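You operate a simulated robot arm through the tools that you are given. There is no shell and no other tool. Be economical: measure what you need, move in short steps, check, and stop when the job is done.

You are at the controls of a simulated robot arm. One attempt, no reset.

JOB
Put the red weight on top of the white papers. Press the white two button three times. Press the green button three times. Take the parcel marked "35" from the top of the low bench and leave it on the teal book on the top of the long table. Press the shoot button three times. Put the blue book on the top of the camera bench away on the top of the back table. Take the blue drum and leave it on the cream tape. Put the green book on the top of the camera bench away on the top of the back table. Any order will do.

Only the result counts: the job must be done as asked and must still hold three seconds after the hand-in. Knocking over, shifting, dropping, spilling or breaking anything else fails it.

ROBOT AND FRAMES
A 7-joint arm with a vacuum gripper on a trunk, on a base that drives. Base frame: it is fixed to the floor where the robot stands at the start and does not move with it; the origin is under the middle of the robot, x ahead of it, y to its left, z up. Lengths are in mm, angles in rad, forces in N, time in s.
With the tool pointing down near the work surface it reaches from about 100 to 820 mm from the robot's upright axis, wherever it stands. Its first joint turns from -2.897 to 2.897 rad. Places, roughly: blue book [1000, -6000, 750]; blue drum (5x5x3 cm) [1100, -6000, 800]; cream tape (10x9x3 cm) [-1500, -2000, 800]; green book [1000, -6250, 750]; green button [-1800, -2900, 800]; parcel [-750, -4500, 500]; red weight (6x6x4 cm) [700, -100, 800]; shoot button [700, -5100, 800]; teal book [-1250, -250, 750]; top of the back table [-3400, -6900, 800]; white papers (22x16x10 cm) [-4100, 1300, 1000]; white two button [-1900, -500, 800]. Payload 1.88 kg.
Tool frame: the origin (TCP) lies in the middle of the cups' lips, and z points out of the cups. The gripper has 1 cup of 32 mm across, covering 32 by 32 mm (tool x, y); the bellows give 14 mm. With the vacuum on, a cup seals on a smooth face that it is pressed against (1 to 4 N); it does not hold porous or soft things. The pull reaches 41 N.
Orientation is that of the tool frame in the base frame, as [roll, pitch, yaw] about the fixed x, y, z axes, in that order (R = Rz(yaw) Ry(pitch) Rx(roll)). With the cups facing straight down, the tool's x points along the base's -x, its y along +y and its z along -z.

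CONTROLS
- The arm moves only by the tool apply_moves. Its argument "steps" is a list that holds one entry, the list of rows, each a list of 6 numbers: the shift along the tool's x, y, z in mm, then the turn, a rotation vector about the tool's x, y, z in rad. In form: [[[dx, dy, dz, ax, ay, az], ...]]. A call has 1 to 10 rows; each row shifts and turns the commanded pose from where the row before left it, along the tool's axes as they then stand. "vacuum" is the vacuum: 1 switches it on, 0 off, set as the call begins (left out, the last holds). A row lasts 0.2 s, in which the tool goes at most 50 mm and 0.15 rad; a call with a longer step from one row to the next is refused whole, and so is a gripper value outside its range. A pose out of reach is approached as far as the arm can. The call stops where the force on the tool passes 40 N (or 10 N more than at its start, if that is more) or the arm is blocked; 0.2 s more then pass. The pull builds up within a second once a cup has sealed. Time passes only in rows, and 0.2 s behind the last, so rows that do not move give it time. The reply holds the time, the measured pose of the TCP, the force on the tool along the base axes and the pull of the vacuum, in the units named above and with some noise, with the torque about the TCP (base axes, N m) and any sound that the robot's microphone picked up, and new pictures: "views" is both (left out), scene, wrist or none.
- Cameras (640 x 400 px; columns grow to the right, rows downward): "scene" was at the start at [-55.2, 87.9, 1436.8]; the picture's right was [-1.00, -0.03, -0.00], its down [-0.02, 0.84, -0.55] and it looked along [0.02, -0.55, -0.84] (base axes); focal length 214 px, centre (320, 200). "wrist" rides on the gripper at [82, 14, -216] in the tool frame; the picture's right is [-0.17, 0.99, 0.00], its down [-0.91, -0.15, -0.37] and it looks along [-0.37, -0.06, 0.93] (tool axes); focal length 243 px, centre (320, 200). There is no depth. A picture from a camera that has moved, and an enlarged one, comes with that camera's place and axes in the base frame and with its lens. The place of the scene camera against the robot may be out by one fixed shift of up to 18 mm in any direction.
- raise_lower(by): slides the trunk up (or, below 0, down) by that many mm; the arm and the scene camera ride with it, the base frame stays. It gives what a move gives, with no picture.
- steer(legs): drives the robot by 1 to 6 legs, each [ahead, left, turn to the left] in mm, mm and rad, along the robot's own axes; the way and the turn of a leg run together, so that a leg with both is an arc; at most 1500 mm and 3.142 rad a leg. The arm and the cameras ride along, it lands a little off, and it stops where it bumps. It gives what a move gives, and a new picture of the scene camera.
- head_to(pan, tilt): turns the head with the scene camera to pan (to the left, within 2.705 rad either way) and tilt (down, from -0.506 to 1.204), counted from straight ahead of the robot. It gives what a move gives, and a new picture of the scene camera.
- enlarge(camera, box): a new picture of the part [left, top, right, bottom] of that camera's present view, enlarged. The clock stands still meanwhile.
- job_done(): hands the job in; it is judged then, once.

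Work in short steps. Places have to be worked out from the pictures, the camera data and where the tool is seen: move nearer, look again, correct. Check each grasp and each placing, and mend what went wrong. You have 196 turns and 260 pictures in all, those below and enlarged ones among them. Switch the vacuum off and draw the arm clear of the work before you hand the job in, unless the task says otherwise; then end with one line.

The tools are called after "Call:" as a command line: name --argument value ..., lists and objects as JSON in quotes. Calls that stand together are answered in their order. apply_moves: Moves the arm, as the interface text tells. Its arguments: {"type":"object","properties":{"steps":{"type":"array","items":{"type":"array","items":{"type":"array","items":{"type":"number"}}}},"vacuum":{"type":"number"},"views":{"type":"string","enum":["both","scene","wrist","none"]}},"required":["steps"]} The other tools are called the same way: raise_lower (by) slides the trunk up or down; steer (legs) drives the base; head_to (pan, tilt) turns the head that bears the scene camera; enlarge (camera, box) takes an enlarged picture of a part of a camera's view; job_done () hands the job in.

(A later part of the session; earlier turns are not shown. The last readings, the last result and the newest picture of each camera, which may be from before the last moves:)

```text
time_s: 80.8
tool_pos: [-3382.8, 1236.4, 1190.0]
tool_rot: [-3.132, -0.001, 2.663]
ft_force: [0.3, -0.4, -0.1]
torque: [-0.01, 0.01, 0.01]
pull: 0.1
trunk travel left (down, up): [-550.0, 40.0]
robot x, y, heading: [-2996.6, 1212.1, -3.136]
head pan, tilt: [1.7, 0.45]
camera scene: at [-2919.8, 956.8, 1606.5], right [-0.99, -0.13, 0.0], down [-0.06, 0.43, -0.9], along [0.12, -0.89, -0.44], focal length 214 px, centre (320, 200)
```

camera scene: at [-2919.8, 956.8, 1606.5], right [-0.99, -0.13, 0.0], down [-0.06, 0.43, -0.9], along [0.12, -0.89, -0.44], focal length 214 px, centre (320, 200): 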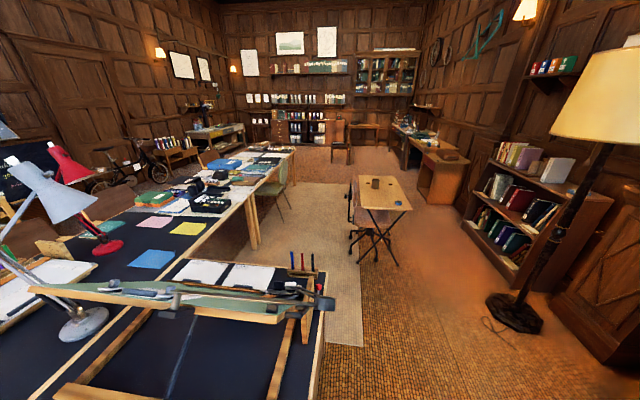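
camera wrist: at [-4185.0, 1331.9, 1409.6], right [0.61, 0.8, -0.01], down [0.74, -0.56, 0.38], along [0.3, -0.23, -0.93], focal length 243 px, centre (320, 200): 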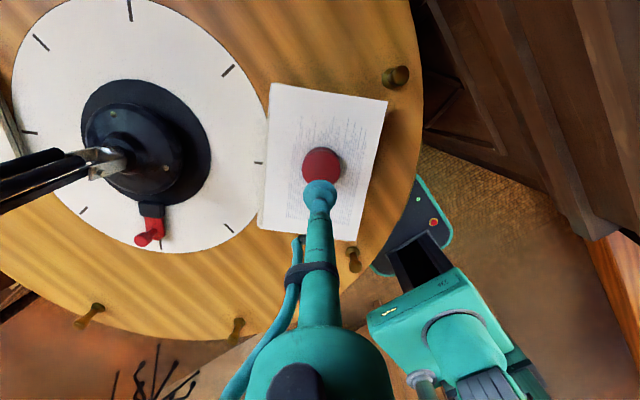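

I zoom in on the middle of the table, where the white two button and the other devices should be.

Call:
enlarge --camera "scene" --box '[130, 140, 330, 265]'

Call:
steer --legs '[[0, 900, 0]]'

```text
3.20 times, centred on (230, 202) of scene
camera zoom: at [-2919.8, 956.8, 1606.5], right [-0.99, -0.13, 0.0], down [-0.06, 0.43, -0.9], along [0.12, -0.89, -0.44], focal length 686 px, centre (608, 192)
```

zoom: 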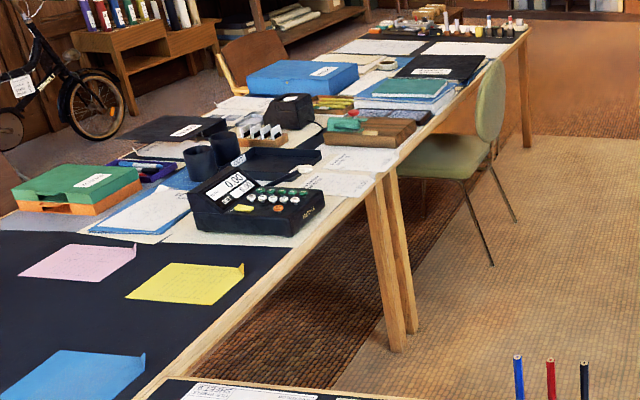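

```text
time_s: 82.9
tool_pos: [-3382.7, 1052.7, 1191.3]
tool_rot: [-3.134, 0.002, 2.79]
ft_force: [0.4, 0.5, 0.7]
torque: [-0.01, -0.01, -0.04]
pull: 0.0
trunk travel left (down, up): [-550.0, 40.0]
robot x, y, heading: [-2997.8, 1080.3, -3.01]
head pan, tilt: [1.7, 0.45]
stopped in leg 1: the robot was blocked; the commanded pose is now the measured one
camera scene: at [-2888.8, 834.9, 1606.6], right [-0.97, -0.26, 0.0], down [-0.11, 0.42, -0.9], along [0.23, -0.87, -0.44], focal length 214 px, centre (320, 200)
```

scene: 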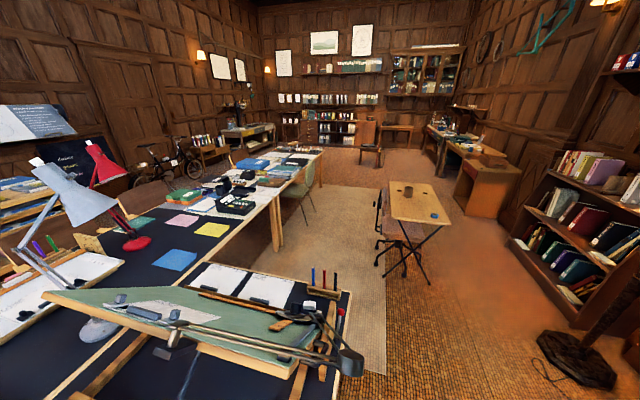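

I bumped the drafting table's corner lightly (pencils still standing). I move off, go further out in -x, then down the clear aisle.

Call:
steer --legs '[[0, -120, 0], [330, 0, -0.13], [0, 1500, 0]]'

```text
time_s: 93.1
tool_pos: [-3739.1, -333.5, 1191.4]
tool_rot: [-3.134, 0.0, 2.642]
ft_force: [-0.3, 0.8, 0.4]
torque: [0.0, -0.02, 0.01]
pull: 0.0
trunk travel left (down, up): [-550.0, 40.0]
robot x, y, heading: [-3352.2, -360.2, 3.128]
head pan, tilt: [1.7, 0.45]
camera scene: at [-3282.5, -621.3, 1606.5], right [-0.99, -0.12, 0.0], down [-0.05, 0.43, -0.9], along [0.1, -0.89, -0.44], focal length 214 px, centre (320, 200)
```

scene: 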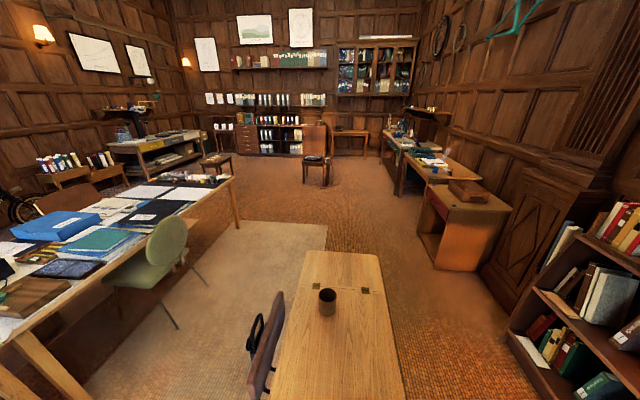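

Clear space here. I turn to face +x (the long table), then move closer to it, looking at the device.

Call:
steer --legs '[[0, 0, -3.128], [600, -100, 0]]'

Call:
head_to --pan 0 --tilt 0.6

```text
time_s: 103.9
tool_pos: [-2382.3, -512.4, 1190.8]
tool_rot: [-3.134, 0.0, -0.52]
ft_force: [0.5, -0.2, 0.9]
torque: [0.02, 0.0, 0.01]
pull: 0.1
trunk travel left (down, up): [-550.0, 40.0]
robot x, y, heading: [-2771.9, -475.1, -0.038]
head pan, tilt: [1.7, 0.45]
camera scene: at [-2826.6, -225.7, 1606.5], right [1.0, 0.09, 0.0], down [0.04, -0.43, -0.9], along [-0.08, 0.9, -0.44], focal length 214 px, centre (320, 200)
```

scene: 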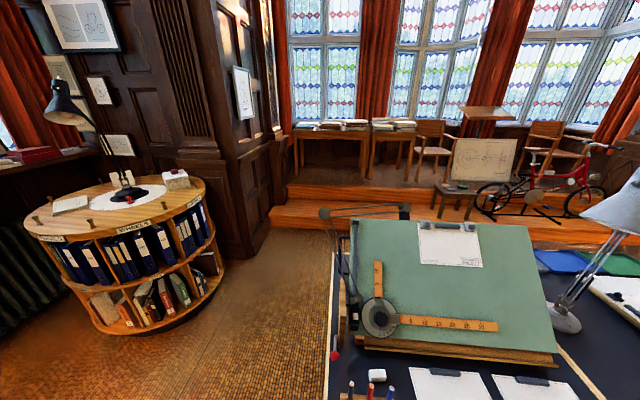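

```text
time_s: 105.6
tool_pos: [-2380.9, -510.9, 1190.2]
tool_rot: [-3.133, 0.0, -0.52]
ft_force: [0.0, 0.9, -0.3]
torque: [-0.01, 0.01, -0.02]
pull: 0.0
trunk travel left (down, up): [-550.0, 40.0]
robot x, y, heading: [-2763.9, -474.4, -0.04]
head pan, tilt: [0.0, 0.6]
camera scene: at [-2729.9, -320.3, 1593.0], right [-0.04, -1.0, 0.0], down [-0.56, 0.02, -0.83], along [0.82, -0.03, -0.56], focal length 214 px, centre (320, 200)
```

scene: 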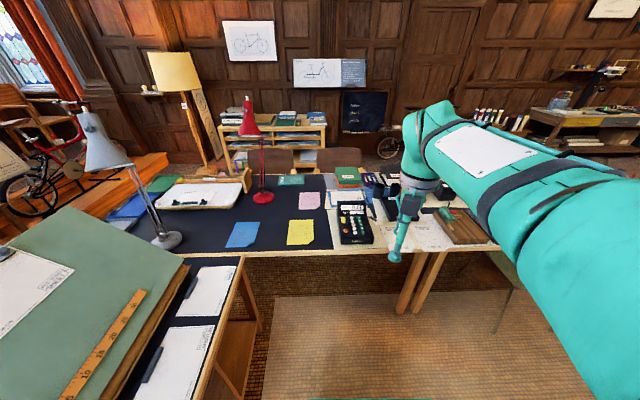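

The calculator-like device is right ahead. I lower the trunk 200, drive 200 ahead, and zoom in on it.

Call:
raise_lower --by -250

Call:
steer --legs '[[250, -30, 0.04]]'

Call:
enlarge --camera "scene" --box '[300, 170, 460, 270]'

Call:
enlarge --camera "wrist" --box '[0, 0, 640, 400]'

```text
time_s: 108.2
tool_pos: [-2381.4, -511.5, 940.4]
tool_rot: [-3.133, 0.0, -0.52]
ft_force: [0.0, -0.3, 0.5]
torque: [-0.01, 0.02, 0.02]
pull: 0.0
trunk travel left (down, up): [-300.0, 290.0]
robot x, y, heading: [-2765.1, -478.0, -0.034]
head pan, tilt: [0.0, 0.6]
```

```text
time_s: 110.0
tool_pos: [-2133.4, -533.3, 941.1]
tool_rot: [-3.134, 0.0, -0.485]
ft_force: [-0.2, 1.4, 0.1]
torque: [0.0, 0.04, 0.0]
pull: 0.1
trunk travel left (down, up): [-300.0, 290.0]
robot x, y, heading: [-2519.0, -510.6, 0.002]
head pan, tilt: [0.0, 0.6]
camera scene: at [-2487.9, -353.0, 1342.9], right [0.0, -1.0, 0.0], down [-0.56, 0.0, -0.83], along [0.83, 0.0, -0.56], focal length 214 px, centre (320, 200)
```

scene: 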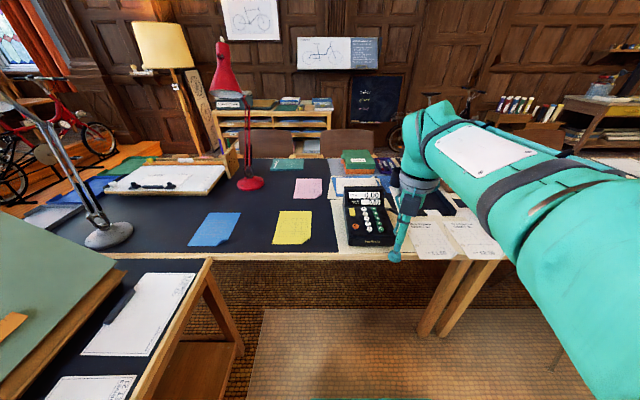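

```text
4.00 times, centred on (380, 220) of scene
camera zoom: at [-2487.9, -353.0, 1342.9], right [0.0, -1.0, 0.0], down [-0.56, 0.0, -0.83], along [0.83, 0.0, -0.56], focal length 858 px, centre (80, 120)
```

zoom: 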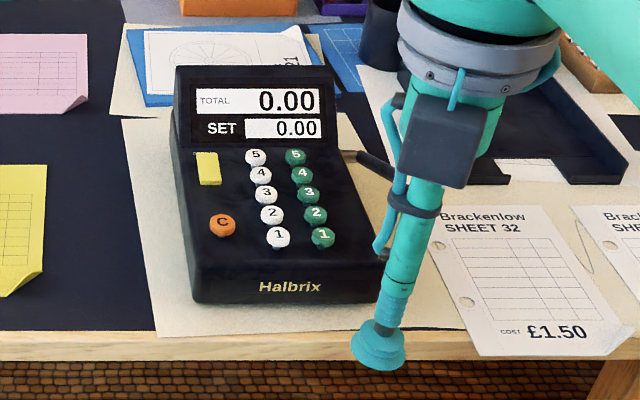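

```text
1.00 times, centred on (320, 200) of wrist (not enlarged: the box is as wide or as high as the picture)
camera zoom: at [-2067.0, -585.9, 1156.7], right [-0.61, -0.79, -0.01], down [-0.74, 0.56, 0.38], along [-0.29, 0.23, -0.93], focal length 243 px, centre (320, 200)
```

zoom: 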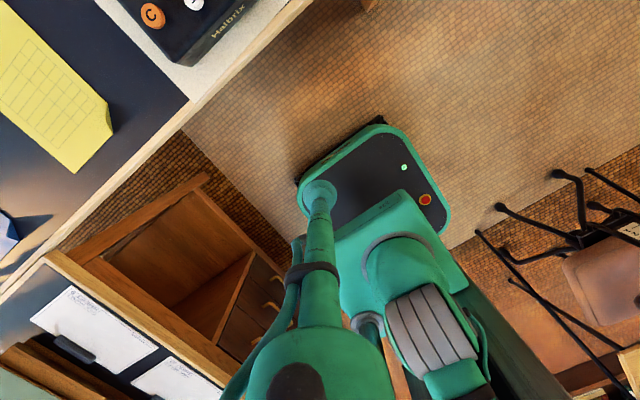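

The white "2" key is in the left column, second from the bottom, at about (-1870,-532). I raise the tool by arm, lower the trunk for better reach, then move above the device.

Call:
apply_moves --steps '[[[0, 0, -40, 0, 0, 0], [0, 0, -40, 0, 0, 0], [0, 0, -40, 0, 0, 0]]]' --views "none"

Call:
raise_lower --by -110

Call:
apply_moves --steps '[[[37, -19.4, 0, 0, 0, 0], [37, -19.4, 0, 0, 0, 0], [37, -19.4, 0, 0, 0, 0], [37, -19.4, 0, 0, 0, 0], [37, -19.4, 0, 0, 0, 0], [37, -19.4, 0, 0, 0, 0]]]' --views "wrist"

Call:
enlarge --camera "wrist" --box '[240, 120, 400, 220]'

```text
time_s: 110.8
tool_pos: [-2133.0, -531.2, 1058.8]
tool_rot: [-3.134, -0.001, -0.485]
ft_force: [0.4, -0.5, 0.7]
torque: [0.02, -0.01, -0.03]
pull: 0.0
trunk travel left (down, up): [-300.0, 290.0]
robot x, y, heading: [-2518.0, -508.4, -0.002]
head pan, tilt: [0.0, 0.6]
```

```text
time_s: 112.2
tool_pos: [-2133.8, -531.2, 948.9]
tool_rot: [-3.134, -0.001, -0.486]
ft_force: [-1.3, -0.1, 0.6]
torque: [-0.04, 0.0, 0.0]
pull: 0.1
trunk travel left (down, up): [-190.0, 400.0]
robot x, y, heading: [-2518.5, -511.5, -0.0]
head pan, tilt: [0.0, 0.6]
```

```text
time_s: 113.7
tool_pos: [-1878.8, -533.4, 942.4]
tool_rot: [-3.141, 0.012, -0.486]
ft_force: [2.5, 0.2, -4.0]
torque: [0.04, 0.56, 0.02]
pull: 0.1
trunk travel left (down, up): [-190.0, 400.0]
robot x, y, heading: [-2517.6, -513.2, -0.001]
head pan, tilt: [0.0, 0.6]
camera wrist: at [-1809.5, -587.1, 1157.5], right [-0.61, -0.79, 0.0], down [-0.73, 0.56, 0.39], along [-0.31, 0.23, -0.92], focal length 243 px, centre (320, 200)
```

wrist: 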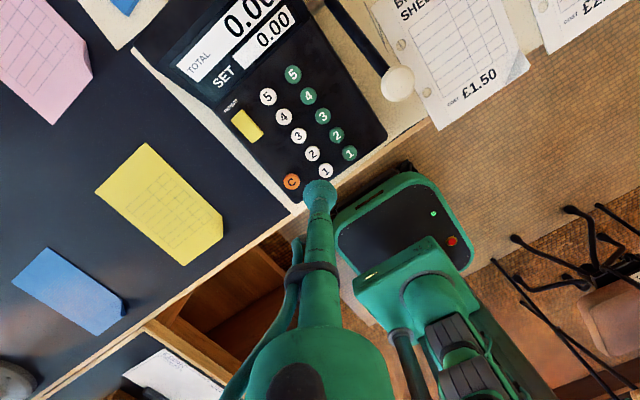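

```text
4.00 times, centred on (320, 170) of wrist
camera zoom: at [-1809.5, -587.1, 1157.5], right [-0.61, -0.79, 0.0], down [-0.73, 0.56, 0.39], along [-0.31, 0.23, -0.92], focal length 970 px, centre (320, 320)
```

zoom: 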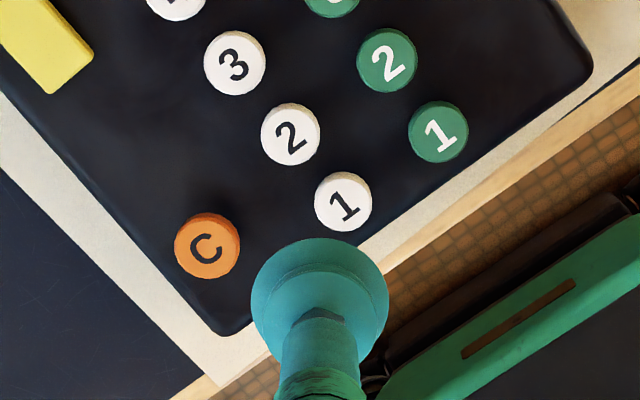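

Key spacing is ~32 mm, key diameter ~21 mm, so a centred press fits. White 2 at about (-1861,-537); I move above and descend to z≈865.

Call:
apply_moves --steps '[[[17.8, -4.9, 20, 0, 0, 0], [0, 0, 30, 0, 0, 0], [0, 0, 27, 0, 0, 0], [0, 0, 0, 0, 0, 0]]]' --views "none"

Call:
enlarge --camera "wrist" --box '[240, 120, 400, 220]'

```text
time_s: 114.7
tool_pos: [-1866.4, -537.0, 873.6]
tool_rot: [-3.133, -0.001, -0.487]
ft_force: [-0.3, 0.3, 0.2]
torque: [0.0, 0.02, 0.02]
pull: 0.1
trunk travel left (down, up): [-190.0, 400.0]
robot x, y, heading: [-2516.8, -514.1, -0.008]
head pan, tilt: [0.0, 0.6]
```

```text
4.00 times, centred on (320, 170) of wrist
camera zoom: at [-1799.8, -590.6, 1090.4], right [-0.61, -0.79, -0.01], down [-0.74, 0.56, 0.38], along [-0.29, 0.23, -0.93], focal length 970 px, centre (320, 320)
```

zoom: 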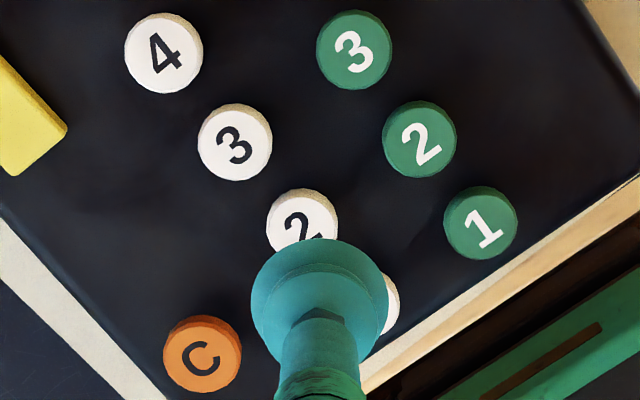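

White 2 is slightly ahead of the cup. I trim and descend to ~843 for a final check.

Call:
apply_moves --steps '[[[5, -2.8, 15, 0, 0, 0], [0, 0, 15, 0, 0, 0], [0, 0, 0, 0, 0, 0]]]' --views "none"

Call:
enlarge --camera "wrist" --box '[240, 120, 400, 220]'

```text
time_s: 115.5
tool_pos: [-1858.2, -536.9, 842.9]
tool_rot: [-3.135, 0.0, -0.485]
ft_force: [-0.1, 0.1, 0.4]
torque: [-0.01, 0.04, 0.0]
pull: 0.1
trunk travel left (down, up): [-190.0, 400.0]
robot x, y, heading: [-2521.2, -516.0, -0.001]
head pan, tilt: [0.0, 0.6]
```

```text
4.00 times, centred on (320, 170) of wrist
camera zoom: at [-1793.3, -590.8, 1058.6], right [-0.61, -0.79, -0.01], down [-0.74, 0.56, 0.38], along [-0.29, 0.23, -0.93], focal length 970 px, centre (320, 320)
```

zoom: 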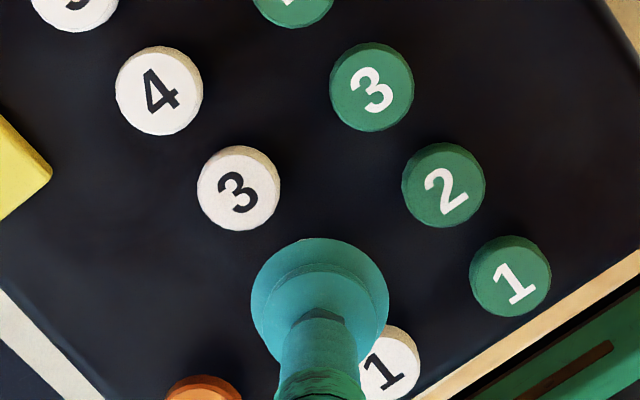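

Aligned. I descend in small rows until the key clicks or force rises.

Call:
apply_moves --steps '[[[-1.5, 0, 5, 0, 0, 0], [0, 0, 5, 0, 0, 0], [0, 0, 4, 0, 0, 0], [0, 0, 4, 0, 0, 0], [0, 0, 3, 0, 0, 0], [0, 0, 3, 0, 0, 0]]]' --views "none"

Call:
enlarge --camera "scene" --box '[300, 170, 460, 270]'

```text
time_s: 116.8
tool_pos: [-1860.3, -534.7, 818.0]
tool_rot: [-3.135, -0.001, -0.485]
ft_force: [-0.4, -0.4, -0.5]
torque: [0.0, 0.03, 0.02]
pull: 0.1
trunk travel left (down, up): [-190.0, 400.0]
robot x, y, heading: [-2518.9, -512.8, -0.004]
head pan, tilt: [0.0, 0.6]
```

```text
4.00 times, centred on (380, 220) of scene
camera zoom: at [-2487.8, -353.1, 1232.9], right [0.0, -1.0, 0.0], down [-0.56, 0.0, -0.83], along [0.83, 0.0, -0.56], focal length 858 px, centre (80, 120)
```

zoom: 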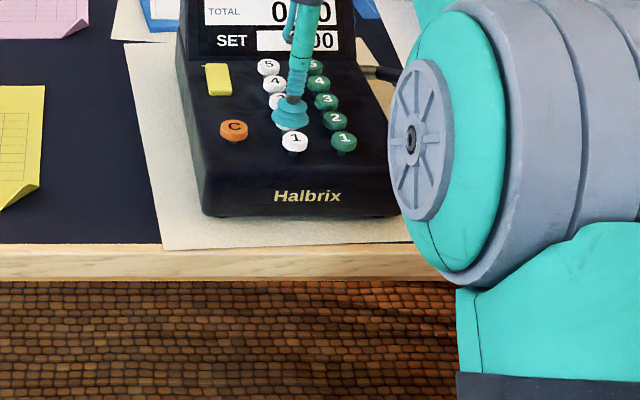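

The cup is right over the white 2, nearly touching. Continue down.

Call:
apply_moves --steps '[[[0, 0, 3, 0, 0, 0], [0, 0, 3, 0, 0, 0]]]' --views "none"

Call:
enlarge --camera "scene" --box '[320, 140, 440, 215]'

```text
time_s: 117.5
tool_pos: [-1859.8, -535.8, 812.6]
tool_rot: [-3.134, -0.001, -0.486]
ft_force: [0.7, -0.2, 0.4]
torque: [0.0, -0.01, 0.01]
pull: 0.0
trunk travel left (down, up): [-190.0, 400.0]
robot x, y, heading: [-2521.1, -510.5, -0.006]
head pan, tilt: [0.0, 0.6]
```

```text
5.33 times, centred on (380, 178) of scene
camera zoom: at [-2487.8, -353.1, 1232.9], right [0.0, -1.0, 0.0], down [-0.56, 0.0, -0.83], along [0.83, 0.0, -0.56], focal length 1144 px, centre (0, 320)
```

zoom: 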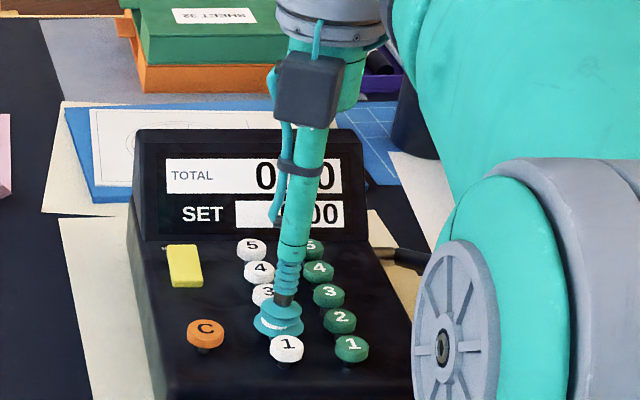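

The key is now within the cup's mouth. I keep descending in small rows watching force.

Call:
apply_moves --steps '[[[0, 0, 2, 0, 0, 0], [0, 0, 2, 0, 0, 0], [0, 0, 2, 0, 0, 0]]]' --views "none"

Call:
enlarge --camera "scene" --box '[320, 140, 440, 215]'

```text
time_s: 118.2
tool_pos: [-1859.3, -535.0, 806.4]
tool_rot: [-3.133, 0.0, -0.486]
ft_force: [0.0, 0.0, 2.0]
torque: [-0.02, -0.02, 0.0]
pull: 0.0
trunk travel left (down, up): [-190.0, 400.0]
robot x, y, heading: [-2518.0, -507.6, -0.003]
head pan, tilt: [0.0, 0.6]
```

```text
5.33 times, centred on (380, 178) of scene
camera zoom: at [-2487.8, -353.1, 1233.0], right [0.0, -1.0, 0.0], down [-0.56, 0.0, -0.83], along [0.83, 0.0, -0.56], focal length 1144 px, centre (0, 320)
```

zoom: 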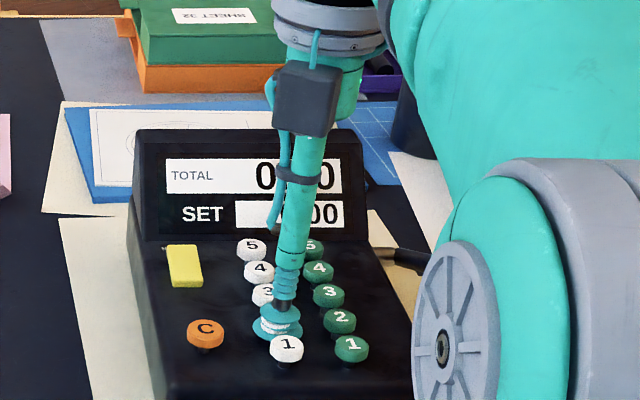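

Force 2 N: contact. Push a bit more until it clicks.

Call:
apply_moves --steps '[[[0, 0, 2, 0, 0, 0], [0, 0, 2, 0, 0, 0]]]' --views "none"

Call:
enlarge --camera "scene" --box '[320, 140, 440, 215]'

```text
time_s: 118.8
tool_pos: [-1859.7, -535.5, 803.2]
tool_rot: [-3.132, 0.001, -0.484]
ft_force: [-0.2, 0.8, 1.6]
torque: [-0.04, 0.01, -0.01]
pull: 0.0
trunk travel left (down, up): [-190.0, 400.0]
robot x, y, heading: [-2520.5, -511.2, -0.0]
head pan, tilt: [0.0, 0.6]
```

```text
5.33 times, centred on (380, 178) of scene
camera zoom: at [-2487.8, -353.0, 1233.0], right [0.0, -1.0, 0.0], down [-0.56, 0.0, -0.83], along [0.83, 0.0, -0.56], focal length 1144 px, centre (0, 320)
```

zoom: 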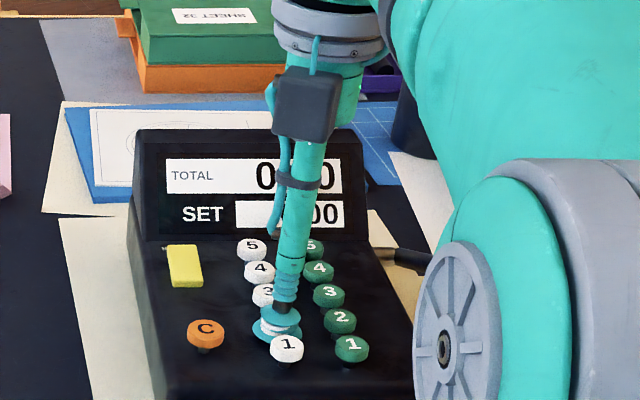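

Call:
apply_moves --steps '[[[0, 0, 2, 0, 0, 0], [0, 0, 2, 0, 0, 0], [0, 0, 2, 0, 0, 0]]]' --views "none"

Call:
enlarge --camera "scene" --box '[320, 140, 440, 215]'

```text
time_s: 119.7
tool_pos: [-1860.4, -534.0, 796.8]
tool_rot: [-3.135, 0.002, -0.486]
ft_force: [0.5, -0.3, 3.6]
torque: [0.0, 0.06, 0.0]
pull: 0.0
trunk travel left (down, up): [-190.0, 400.0]
robot x, y, heading: [-2514.1, -512.3, -0.002]
head pan, tilt: [0.0, 0.6]
heard: click
```

```text
5.33 times, centred on (380, 178) of scene
camera zoom: at [-2487.8, -353.1, 1233.0], right [0.0, -1.0, 0.0], down [-0.56, 0.0, -0.83], along [0.83, 0.0, -0.56], focal length 1144 px, centre (0, 320)
```

zoom: 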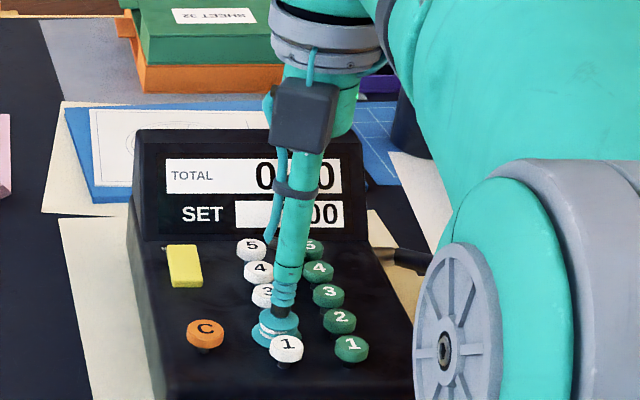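

Click heard at z≈797. I back off 16 mm and check the display.

Call:
apply_moves --steps '[[[0, 0, -8, 0, 0, 0], [0, 0, -8, 0, 0, 0], [0, 0, 0, 0, 0, 0]]]' --views "none"

Call:
enlarge --camera "wrist" --box '[80, 0, 400, 200]'

```text
time_s: 120.5
tool_pos: [-1860.1, -535.4, 812.4]
tool_rot: [-3.134, -0.001, -0.485]
ft_force: [0.7, -0.2, 0.1]
torque: [0.0, 0.01, 0.03]
pull: 0.0
trunk travel left (down, up): [-190.0, 400.0]
robot x, y, heading: [-2520.5, -509.2, -0.004]
head pan, tilt: [0.0, 0.6]
```

```text
2.00 times, centred on (240, 100) of wrist
camera zoom: at [-1793.9, -588.3, 1027.7], right [-0.61, -0.79, -0.01], down [-0.74, 0.56, 0.38], along [-0.29, 0.23, -0.93], focal length 485 px, centre (480, 400)
```

zoom: 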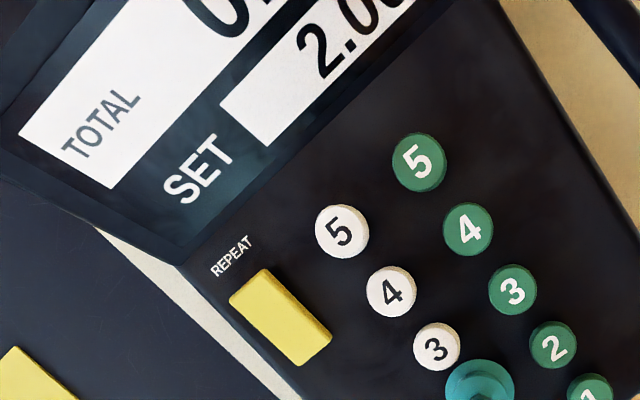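

SET now reads 2.00 — correct key. Two more presses, pausing between.

Call:
apply_moves --steps '[[[0, 0, 6, 0, 0, 0], [0, 0, 5, 0, 0, 0], [0, 0, 5, 0, 0, 0], [0, 0, 0.5, 0, 0, 0], [0, 0, -8, 0, 0, 0], [0, 0, -8.5, 0, 0, 0], [0, 0, 0, 0, 0, 0]]]' --views "none"

Call:
enlarge --camera "wrist" --box '[80, 0, 400, 200]'

```text
time_s: 122.0
tool_pos: [-1859.4, -535.3, 812.7]
tool_rot: [-3.135, 0.0, -0.485]
ft_force: [0.2, 0.0, 0.1]
torque: [0.01, 0.03, -0.03]
pull: 0.1
trunk travel left (down, up): [-190.0, 400.0]
robot x, y, heading: [-2519.1, -509.8, -0.003]
head pan, tilt: [0.0, 0.6]
heard: click
```

```text
2.00 times, centred on (240, 100) of wrist
camera zoom: at [-1793.8, -588.2, 1028.8], right [-0.61, -0.79, -0.01], down [-0.74, 0.56, 0.38], along [-0.29, 0.23, -0.93], focal length 485 px, centre (480, 400)
```

zoom: 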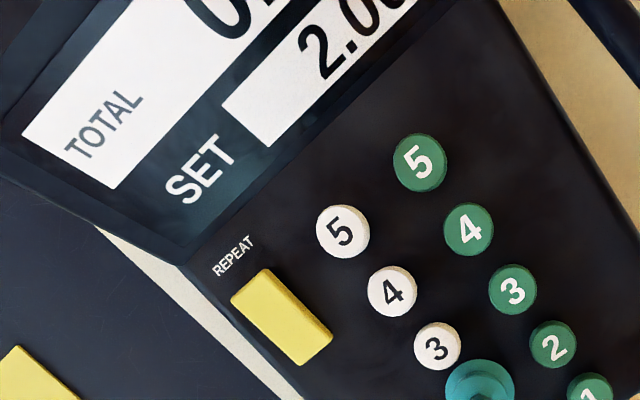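

Click heard again (the SET digit stays 2). Third and last press, then lift clear.

Call:
apply_moves --steps '[[[0, 0, 6, 0, 0, 0], [0, 0, 5, 0, 0, 0], [0, 0, 5, 0, 0, 0], [0, 0, 0.5, 0, 0, 0], [0, 0, -8, 0, 0, 0], [0, 0, -8.5, 0, 0, 0], [0, 0, -40, 0, 0, 0], [0, 0, -45, 0, 0, 0], [0, 0, -45, 0, 0, 0]]]' --views "wrist"

```text
time_s: 124.0
tool_pos: [-1854.4, -536.9, 934.7]
tool_rot: [3.142, 0.005, -0.481]
ft_force: [3.3, 0.9, -4.4]
torque: [-0.12, 0.57, 0.0]
pull: 0.1
trunk travel left (down, up): [-190.0, 400.0]
robot x, y, heading: [-2523.4, -512.0, -0.004]
head pan, tilt: [0.0, 0.6]
heard: click
camera wrist: at [-1786.3, -588.6, 1150.4], right [-0.6, -0.8, 0.0], down [-0.74, 0.56, 0.38], along [-0.3, 0.23, -0.93], focal length 243 px, centre (320, 200)
```

wrist: 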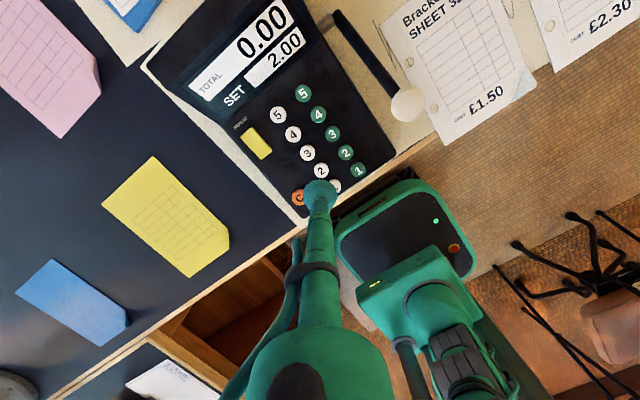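

All three clicks registered. I retract the arm and look to the right (−y) for the route to the green button.

Call:
apply_moves --steps '[[[-40, 21, 0, 0, 0, 0], [-40, 21, 0, 0, 0, 0], [-40, 21, 0, 0, 0, 0], [-40, 21, 0, 0, 0, 0], [-40, 21, 0, 0, 0, 0], [-40, 21, 0, 0, 0, 0], [-20, 10, -40, 0, 0, 0]]]' --views "none"

Call:
steer --legs '[[-150, 0, 0]]'

Call:
head_to --pan -1.57 --tilt 0.6

```text
time_s: 125.7
tool_pos: [-2154.1, -533.1, 982.0]
tool_rot: [-3.136, 0.004, -0.486]
ft_force: [1.3, -0.1, -0.5]
torque: [-0.01, 0.06, -0.01]
pull: 0.1
trunk travel left (down, up): [-190.0, 400.0]
robot x, y, heading: [-2520.0, -512.1, -0.003]
head pan, tilt: [0.0, 0.6]
```

```text
time_s: 127.0
tool_pos: [-2299.9, -533.6, 982.6]
tool_rot: [-3.134, -0.001, -0.486]
ft_force: [1.0, 0.0, 1.5]
torque: [0.01, 0.01, 0.01]
pull: 0.1
trunk travel left (down, up): [-190.0, 400.0]
robot x, y, heading: [-2669.8, -510.4, -0.004]
head pan, tilt: [0.0, 0.6]
camera scene: at [-2634.5, -352.8, 1232.9], right [0.0, -1.0, 0.0], down [-0.56, 0.0, -0.83], along [0.83, 0.0, -0.56], focal length 214 px, centre (320, 200)
```

scene: 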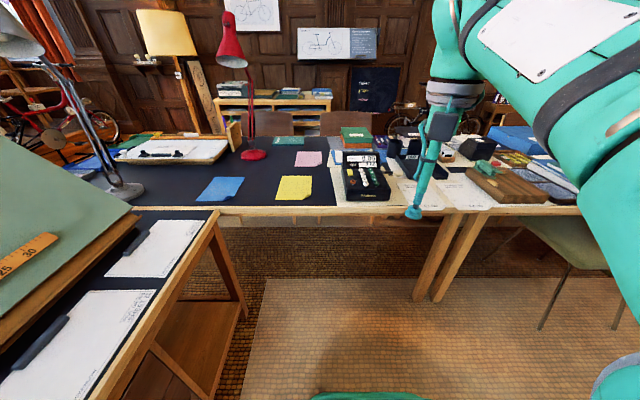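

```text
time_s: 128.7
tool_pos: [-2299.8, -533.8, 982.1]
tool_rot: [-3.134, 0.0, -0.487]
ft_force: [0.0, -0.2, 0.5]
torque: [-0.02, 0.0, -0.01]
pull: 0.1
trunk travel left (down, up): [-190.0, 400.0]
robot x, y, heading: [-2666.9, -511.2, -0.001]
head pan, tilt: [-1.571, 0.6]
camera scene: at [-2723.2, -441.0, 1232.9], right [-1.0, 0.0, 0.0], down [0.0, 0.56, -0.83], along [0.0, -0.83, -0.56], focal length 214 px, centre (320, 200)
```

scene: 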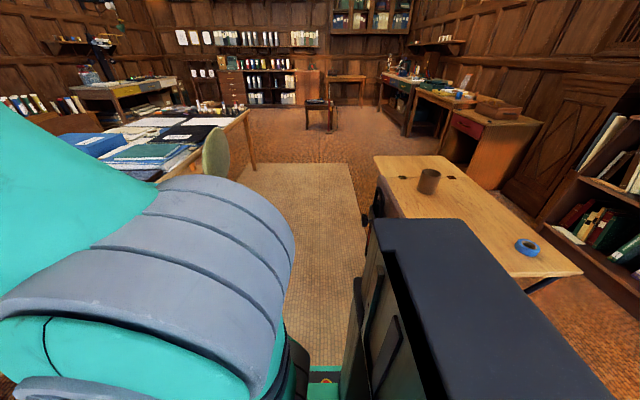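

The carpet aisle between the trestle table and the green chair is about 850 mm wide. I strafe along it at x≈-2640.

Call:
steer --legs '[[20, -1500, 0], [0, -700, 0]]'

Call:
head_to --pan -0.4 --tilt 0.6

```text
refused: leg 1 is longer than a leg can be; nothing moved
```

```text
time_s: 130.0
tool_pos: [-2300.7, -534.4, 981.4]
tool_rot: [-3.135, -0.001, -0.486]
ft_force: [0.0, -0.6, 0.2]
torque: [-0.01, 0.02, -0.01]
pull: 0.0
trunk travel left (down, up): [-190.0, 400.0]
robot x, y, heading: [-2667.9, -508.6, -0.001]
head pan, tilt: [-0.4, 0.6]
camera scene: at [-2641.7, -387.2, 1232.9], right [-0.39, -0.92, 0.0], down [-0.52, 0.22, -0.83], along [0.76, -0.32, -0.56], focal length 214 px, centre (320, 200)
```

scene: 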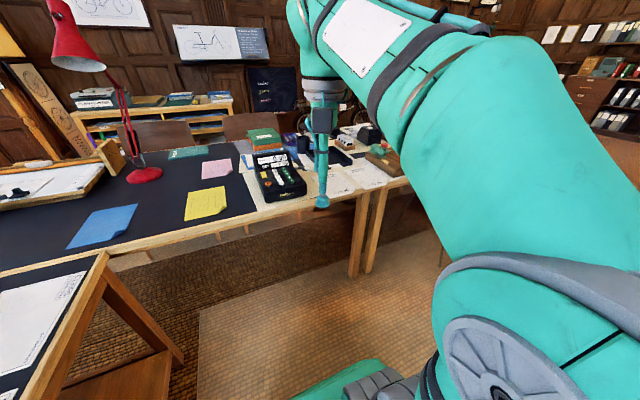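

Leg was marginally too long; I retry with shorter legs.

Call:
steer --legs '[[0, -1400, 0], [30, -800, 0]]'

```text
time_s: 140.9
tool_pos: [-2222.2, -2722.9, 983.0]
tool_rot: [-3.135, -0.001, -0.453]
ft_force: [-0.5, -0.3, 0.8]
torque: [-0.04, 0.02, 0.02]
pull: 0.0
trunk travel left (down, up): [-190.0, 400.0]
robot x, y, heading: [-2590.1, -2709.4, 0.034]
head pan, tilt: [-0.4, 0.6]
camera scene: at [-2568.3, -2587.0, 1232.9], right [-0.36, -0.93, 0.0], down [-0.53, 0.2, -0.83], along [0.77, -0.3, -0.56], focal length 214 px, centre (320, 200)
```

scene: 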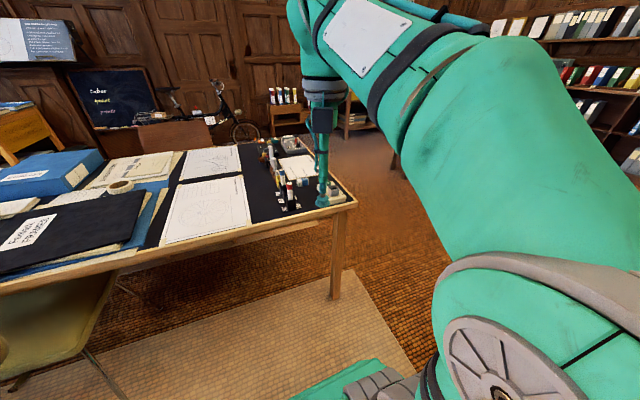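

I see small bottles and things near the table's end. I look straight and zoom there.

Call:
enlarge --camera "scene" --box '[240, 130, 368, 210]'

Call:
enlarge --camera "scene" --box '[0, 120, 240, 270]'

```text
5.00 times, centred on (304, 170) of scene
camera zoom: at [-2568.3, -2587.0, 1232.9], right [-0.36, -0.93, 0.0], down [-0.53, 0.2, -0.83], along [0.77, -0.3, -0.56], focal length 1072 px, centre (400, 350)
```

zoom: 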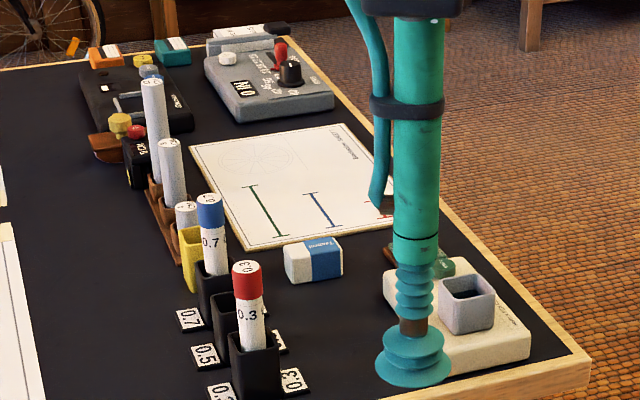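

```text
2.67 times, centred on (120, 195) of scene
camera zoom: at [-2568.3, -2587.0, 1232.9], right [-0.36, -0.93, 0.0], down [-0.53, 0.2, -0.83], along [0.77, -0.3, -0.56], focal length 572 px, centre (853, 213)
```

zoom: 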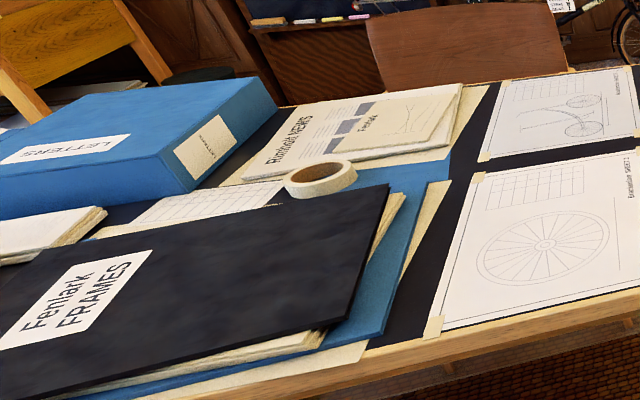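

The green button seems to be on the cream device with a grey box, at about (-1853,-2905), and the cream tape at about (-1557,-2092). I reposition the robot beside the button.

Call:
steer --legs '[[90, -180, -0.034]]'

Call:
enlarge --camera "scene" --box '[200, 100, 360, 200]'

```text
time_s: 142.5
tool_pos: [-2132.6, -2916.7, 981.0]
tool_rot: [-3.134, 0.001, -0.492]
ft_force: [0.1, 0.7, 0.1]
torque: [-0.01, -0.04, -0.01]
pull: 0.1
trunk travel left (down, up): [-190.0, 400.0]
robot x, y, heading: [-2498.5, -2892.3, -0.009]
head pan, tilt: [-0.4, 0.6]
camera scene: at [-2472.9, -2767.8, 1232.9], right [-0.4, -0.92, 0.0], down [-0.52, 0.22, -0.83], along [0.76, -0.33, -0.56], focal length 214 px, centre (320, 200)
```

scene: 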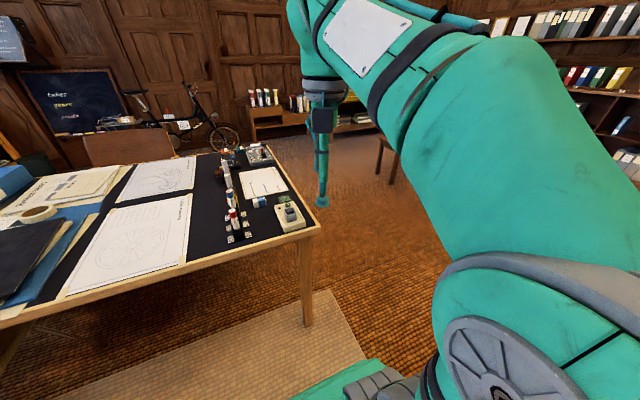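

```text
4.00 times, centred on (280, 150) of scene
camera zoom: at [-2472.9, -2767.8, 1232.9], right [-0.4, -0.92, 0.0], down [-0.52, 0.22, -0.83], along [0.76, -0.33, -0.56], focal length 858 px, centre (480, 400)
```

zoom: 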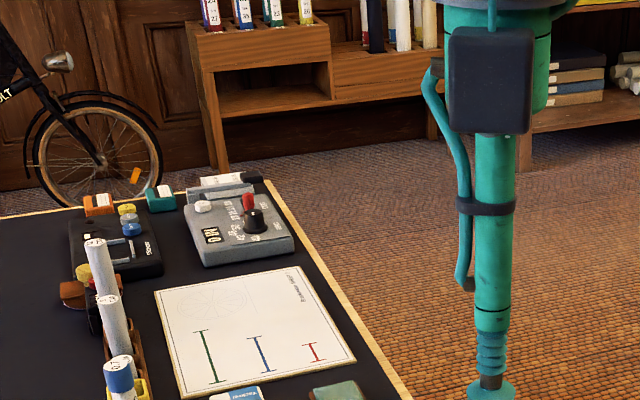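

Call:
enlarge --camera "scene" --box '[240, 180, 336, 240]'

```text
6.67 times, centred on (288, 210) of scene
camera zoom: at [-2472.9, -2767.8, 1232.9], right [-0.4, -0.92, 0.0], down [-0.52, 0.22, -0.83], along [0.76, -0.33, -0.56], focal length 1430 px, centre (533, 133)
```

zoom: 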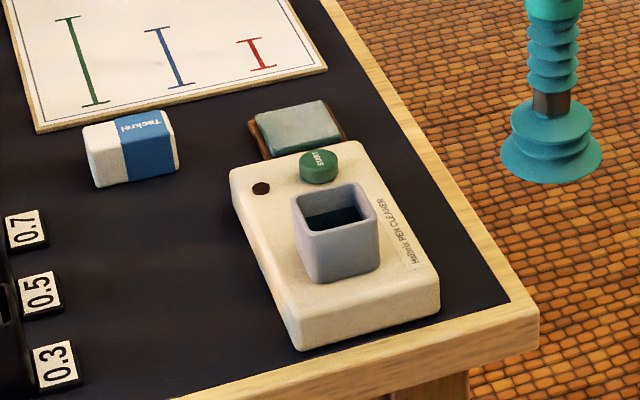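

The START button sits just behind the grey box on the cleaner. I move the tool above it for a wrist view.

Call:
apply_moves --steps '[[[38, -22, 6, 0, 0, 0], [38, -22, 6, 0, 0, 0], [38, -22, 6, 0, 0, 0], [38, -22, 6, 0, 0, 0], [38, -22, 6, 0, 0, 0], [38, -22, 6, 0, 0, 0], [0, 0, 0, 0, 0, 0]]]' --views "wrist"

Call:
enlarge --camera "wrist" --box '[240, 120, 400, 220]'

```text
time_s: 144.1
tool_pos: [-1870.4, -2906.0, 947.3]
tool_rot: [-3.135, 0.001, -0.494]
ft_force: [0.2, 0.2, -0.1]
torque: [-0.02, 0.01, 0.01]
pull: 0.1
trunk travel left (down, up): [-190.0, 400.0]
robot x, y, heading: [-2497.5, -2891.7, -0.014]
head pan, tilt: [-0.4, 0.6]
camera wrist: at [-1804.1, -2960.1, 1163.4], right [-0.61, -0.79, -0.01], down [-0.73, 0.57, 0.38], along [-0.29, 0.24, -0.93], focal length 243 px, centre (320, 200)
```

wrist: 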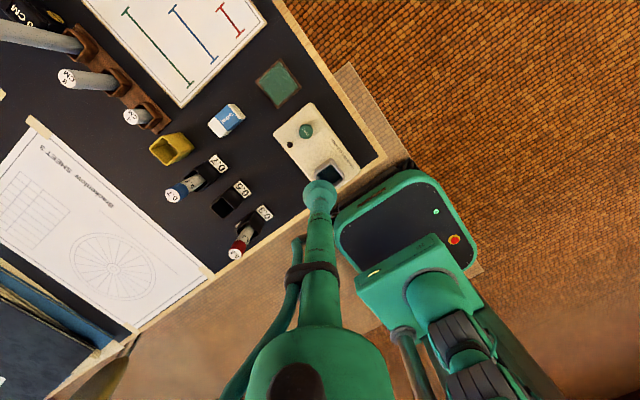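

```text
4.00 times, centred on (320, 170) of wrist
camera zoom: at [-1804.1, -2960.1, 1163.4], right [-0.61, -0.79, -0.01], down [-0.73, 0.57, 0.38], along [-0.29, 0.24, -0.93], focal length 970 px, centre (320, 320)
```

zoom: 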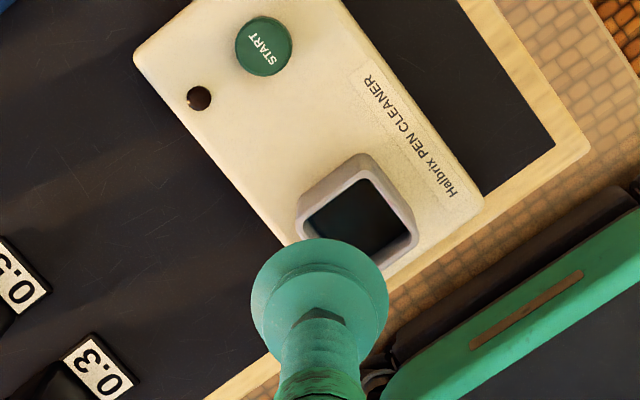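

START button at about (-1821,-2916), well clear of the box. I move above it and down to ~860.

Call:
apply_moves --steps '[[[40, -12, 20, 0, 0, 0], [8, -2, 35, 0, 0, 0], [0, 0, 32, 0, 0, 0], [0, 0, 0, 0, 0, 0]]]' --views "none"

Call:
enlarge --camera "wrist" --box '[240, 120, 400, 220]'

```text
time_s: 145.1
tool_pos: [-1819.4, -2915.8, 858.3]
tool_rot: [-3.132, -0.001, -0.493]
ft_force: [-0.6, 0.1, 0.3]
torque: [-0.01, 0.0, -0.01]
pull: 0.0
trunk travel left (down, up): [-190.0, 400.0]
robot x, y, heading: [-2499.4, -2892.1, -0.008]
head pan, tilt: [-0.4, 0.6]
```

```text
4.00 times, centred on (320, 170) of wrist
camera zoom: at [-1755.4, -2970.5, 1074.5], right [-0.61, -0.79, -0.01], down [-0.73, 0.57, 0.38], along [-0.29, 0.24, -0.93], focal length 970 px, centre (320, 320)
```

zoom: 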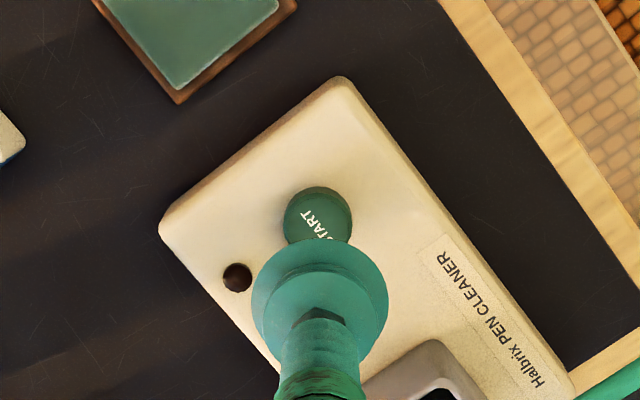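

Button top about (-1822,-2913,770). I trim, descend to ~795, and check.

Call:
apply_moves --steps '[[[-3, -1, 30, 0, 0, 0], [0, 0, 20, 0, 0, 0], [0, 0, 10, 0, 0, 0], [0, 0, 0, 0, 0, 0]]]' --views "none"

Call:
enlarge --camera "wrist" --box '[240, 120, 400, 220]'

```text
time_s: 146.1
tool_pos: [-1822.2, -2913.7, 798.6]
tool_rot: [-3.135, -0.001, -0.496]
ft_force: [-0.8, 0.1, -0.4]
torque: [0.0, -0.01, 0.03]
pull: 0.0
trunk travel left (down, up): [-190.0, 400.0]
robot x, y, heading: [-2497.9, -2893.0, -0.013]
head pan, tilt: [-0.4, 0.6]
```

```text
4.00 times, centred on (320, 170) of wrist
camera zoom: at [-1757.7, -2968.4, 1015.2], right [-0.61, -0.79, -0.01], down [-0.73, 0.57, 0.38], along [-0.29, 0.24, -0.93], focal length 970 px, centre (320, 320)
```

zoom: 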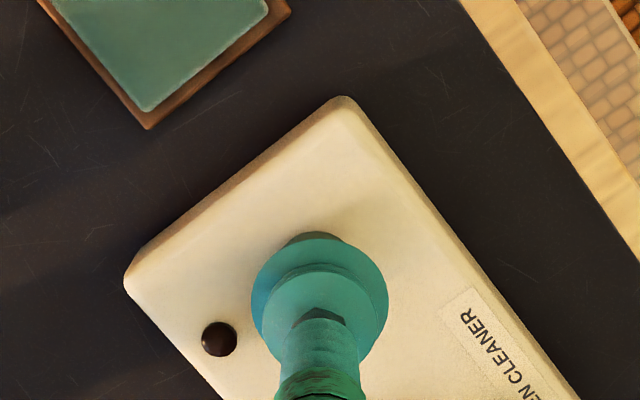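

Nearly centred. I press down in small rows until a click.

Call:
apply_moves --steps '[[[0, 0, 4, 0, 0, 0], [0, 0, 4, 0, 0, 0], [0, 0, 4, 0, 0, 0], [0, 0, 3, 0, 0, 0], [0, 0, 3, 0, 0, 0], [0, 0, 3, 0, 0, 0]]]' --views "none"

```text
time_s: 147.5
tool_pos: [-1822.2, -2914.8, 779.5]
tool_rot: [-3.132, -0.002, -0.493]
ft_force: [0.2, -0.1, 0.0]
torque: [-0.03, 0.0, -0.01]
pull: 0.0
trunk travel left (down, up): [-190.0, 400.0]
robot x, y, heading: [-2496.6, -2889.9, -0.007]
head pan, tilt: [-0.4, 0.6]
```

Call:
apply_moves --steps '[[[0, 0, 3, 0, 0, 0], [0, 0, 3, 0, 0, 0], [0, 0, 3, 0, 0, 0], [0, 0, 2, 0, 0, 0], [0, 0, 2, 0, 0, 0]]]' --views "none"

Call:
enlarge --camera "wrist" --box '[240, 120, 400, 220]'

```text
time_s: 148.7
tool_pos: [-1819.8, -2915.3, 766.5]
tool_rot: [-3.132, 0.0, -0.494]
ft_force: [-1.6, 1.0, 1.0]
torque: [-0.01, -0.03, -0.02]
pull: 0.1
trunk travel left (down, up): [-190.0, 400.0]
robot x, y, heading: [-2498.5, -2890.6, -0.008]
head pan, tilt: [-0.4, 0.6]
```

```text
4.00 times, centred on (320, 170) of wrist
camera zoom: at [-1755.7, -2969.7, 982.8], right [-0.61, -0.79, -0.01], down [-0.73, 0.57, 0.38], along [-0.29, 0.24, -0.93], focal length 970 px, centre (320, 320)
```

zoom: 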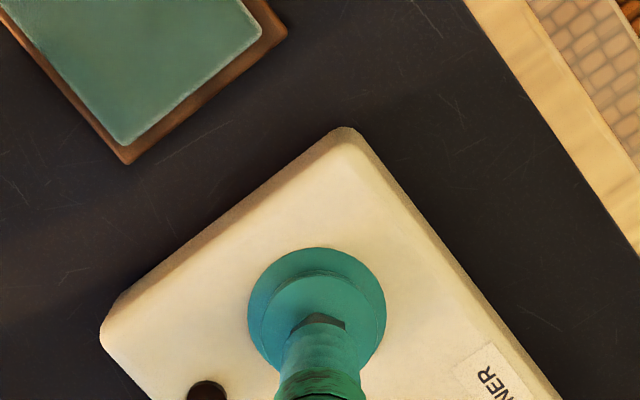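

Contact starts (~1 N). Push a little more.

Call:
apply_moves --steps '[[[0, 0, 2, 0, 0, 0], [0, 0, 2, 0, 0, 0], [0, 0, 2, 0, 0, 0]]]' --views "none"

```text
time_s: 149.5
tool_pos: [-1820.4, -2914.6, 762.4]
tool_rot: [-3.133, 0.0, -0.495]
ft_force: [-2.3, 1.8, 4.2]
torque: [-0.08, -0.05, -0.02]
pull: 0.0
trunk travel left (down, up): [-190.0, 400.0]
robot x, y, heading: [-2497.2, -2886.9, -0.009]
head pan, tilt: [-0.4, 0.6]
```

Call:
apply_moves --steps '[[[0, 0, 2, 0, 0, 0], [0, 0, 2, 0, 0, 0]]]' --views "none"

Call:
enlarge --camera "wrist" --box '[240, 120, 400, 220]'

```text
time_s: 150.1
tool_pos: [-1822.1, -2915.0, 756.7]
tool_rot: [-3.132, -0.001, -0.495]
ft_force: [-1.5, 3.9, 5.3]
torque: [-0.1, -0.01, 0.01]
pull: 0.2
trunk travel left (down, up): [-190.0, 400.0]
robot x, y, heading: [-2495.7, -2893.5, -0.011]
head pan, tilt: [-0.4, 0.6]
```

```text
4.00 times, centred on (320, 170) of wrist
camera zoom: at [-1756.2, -2969.1, 973.2], right [-0.61, -0.79, -0.01], down [-0.73, 0.57, 0.38], along [-0.29, 0.24, -0.93], focal length 970 px, centre (320, 320)
```

zoom: 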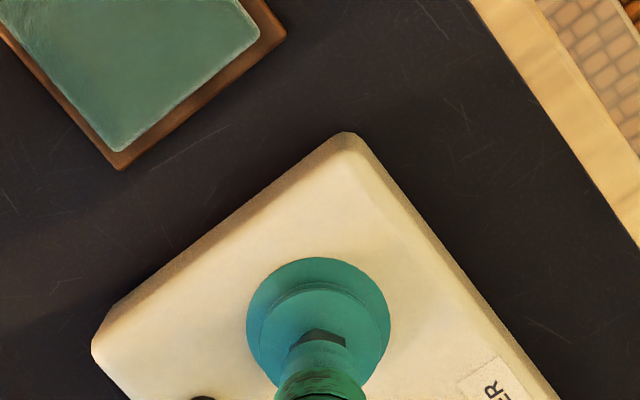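

No click at 5 N. I check the contact from the scene camera.

Call:
enlarge --camera "scene" --box '[240, 170, 336, 230]'

```text
6.67 times, centred on (288, 200) of scene
camera zoom: at [-2473.2, -2767.6, 1233.0], right [-0.4, -0.92, 0.0], down [-0.52, 0.22, -0.83], along [0.76, -0.33, -0.56], focal length 1430 px, centre (533, 200)
```

zoom: 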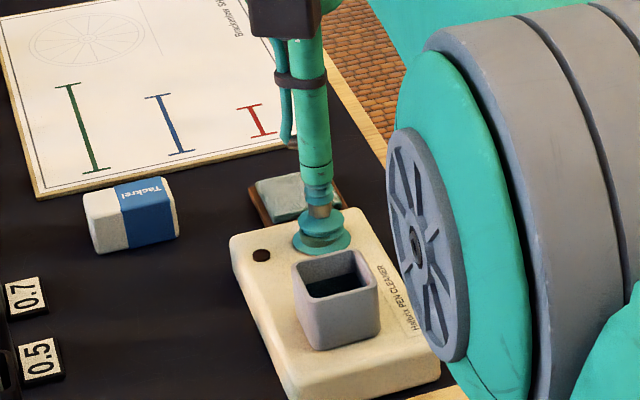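

The cup sits on the button; bellows are compressing. I push further in 2 mm rows.

Call:
apply_moves --steps '[[[0, 0, 2, 0, 0, 0], [0, 0, 2, 0, 0, 0]]]' --views "none"

```text
time_s: 150.7
tool_pos: [-1822.2, -2914.9, 755.1]
tool_rot: [-3.131, 0.0, -0.493]
ft_force: [-3.7, 3.0, 8.8]
torque: [-0.13, -0.13, -0.04]
pull: 0.1
trunk travel left (down, up): [-190.0, 400.0]
robot x, y, heading: [-2495.0, -2891.7, -0.011]
head pan, tilt: [-0.4, 0.6]
```

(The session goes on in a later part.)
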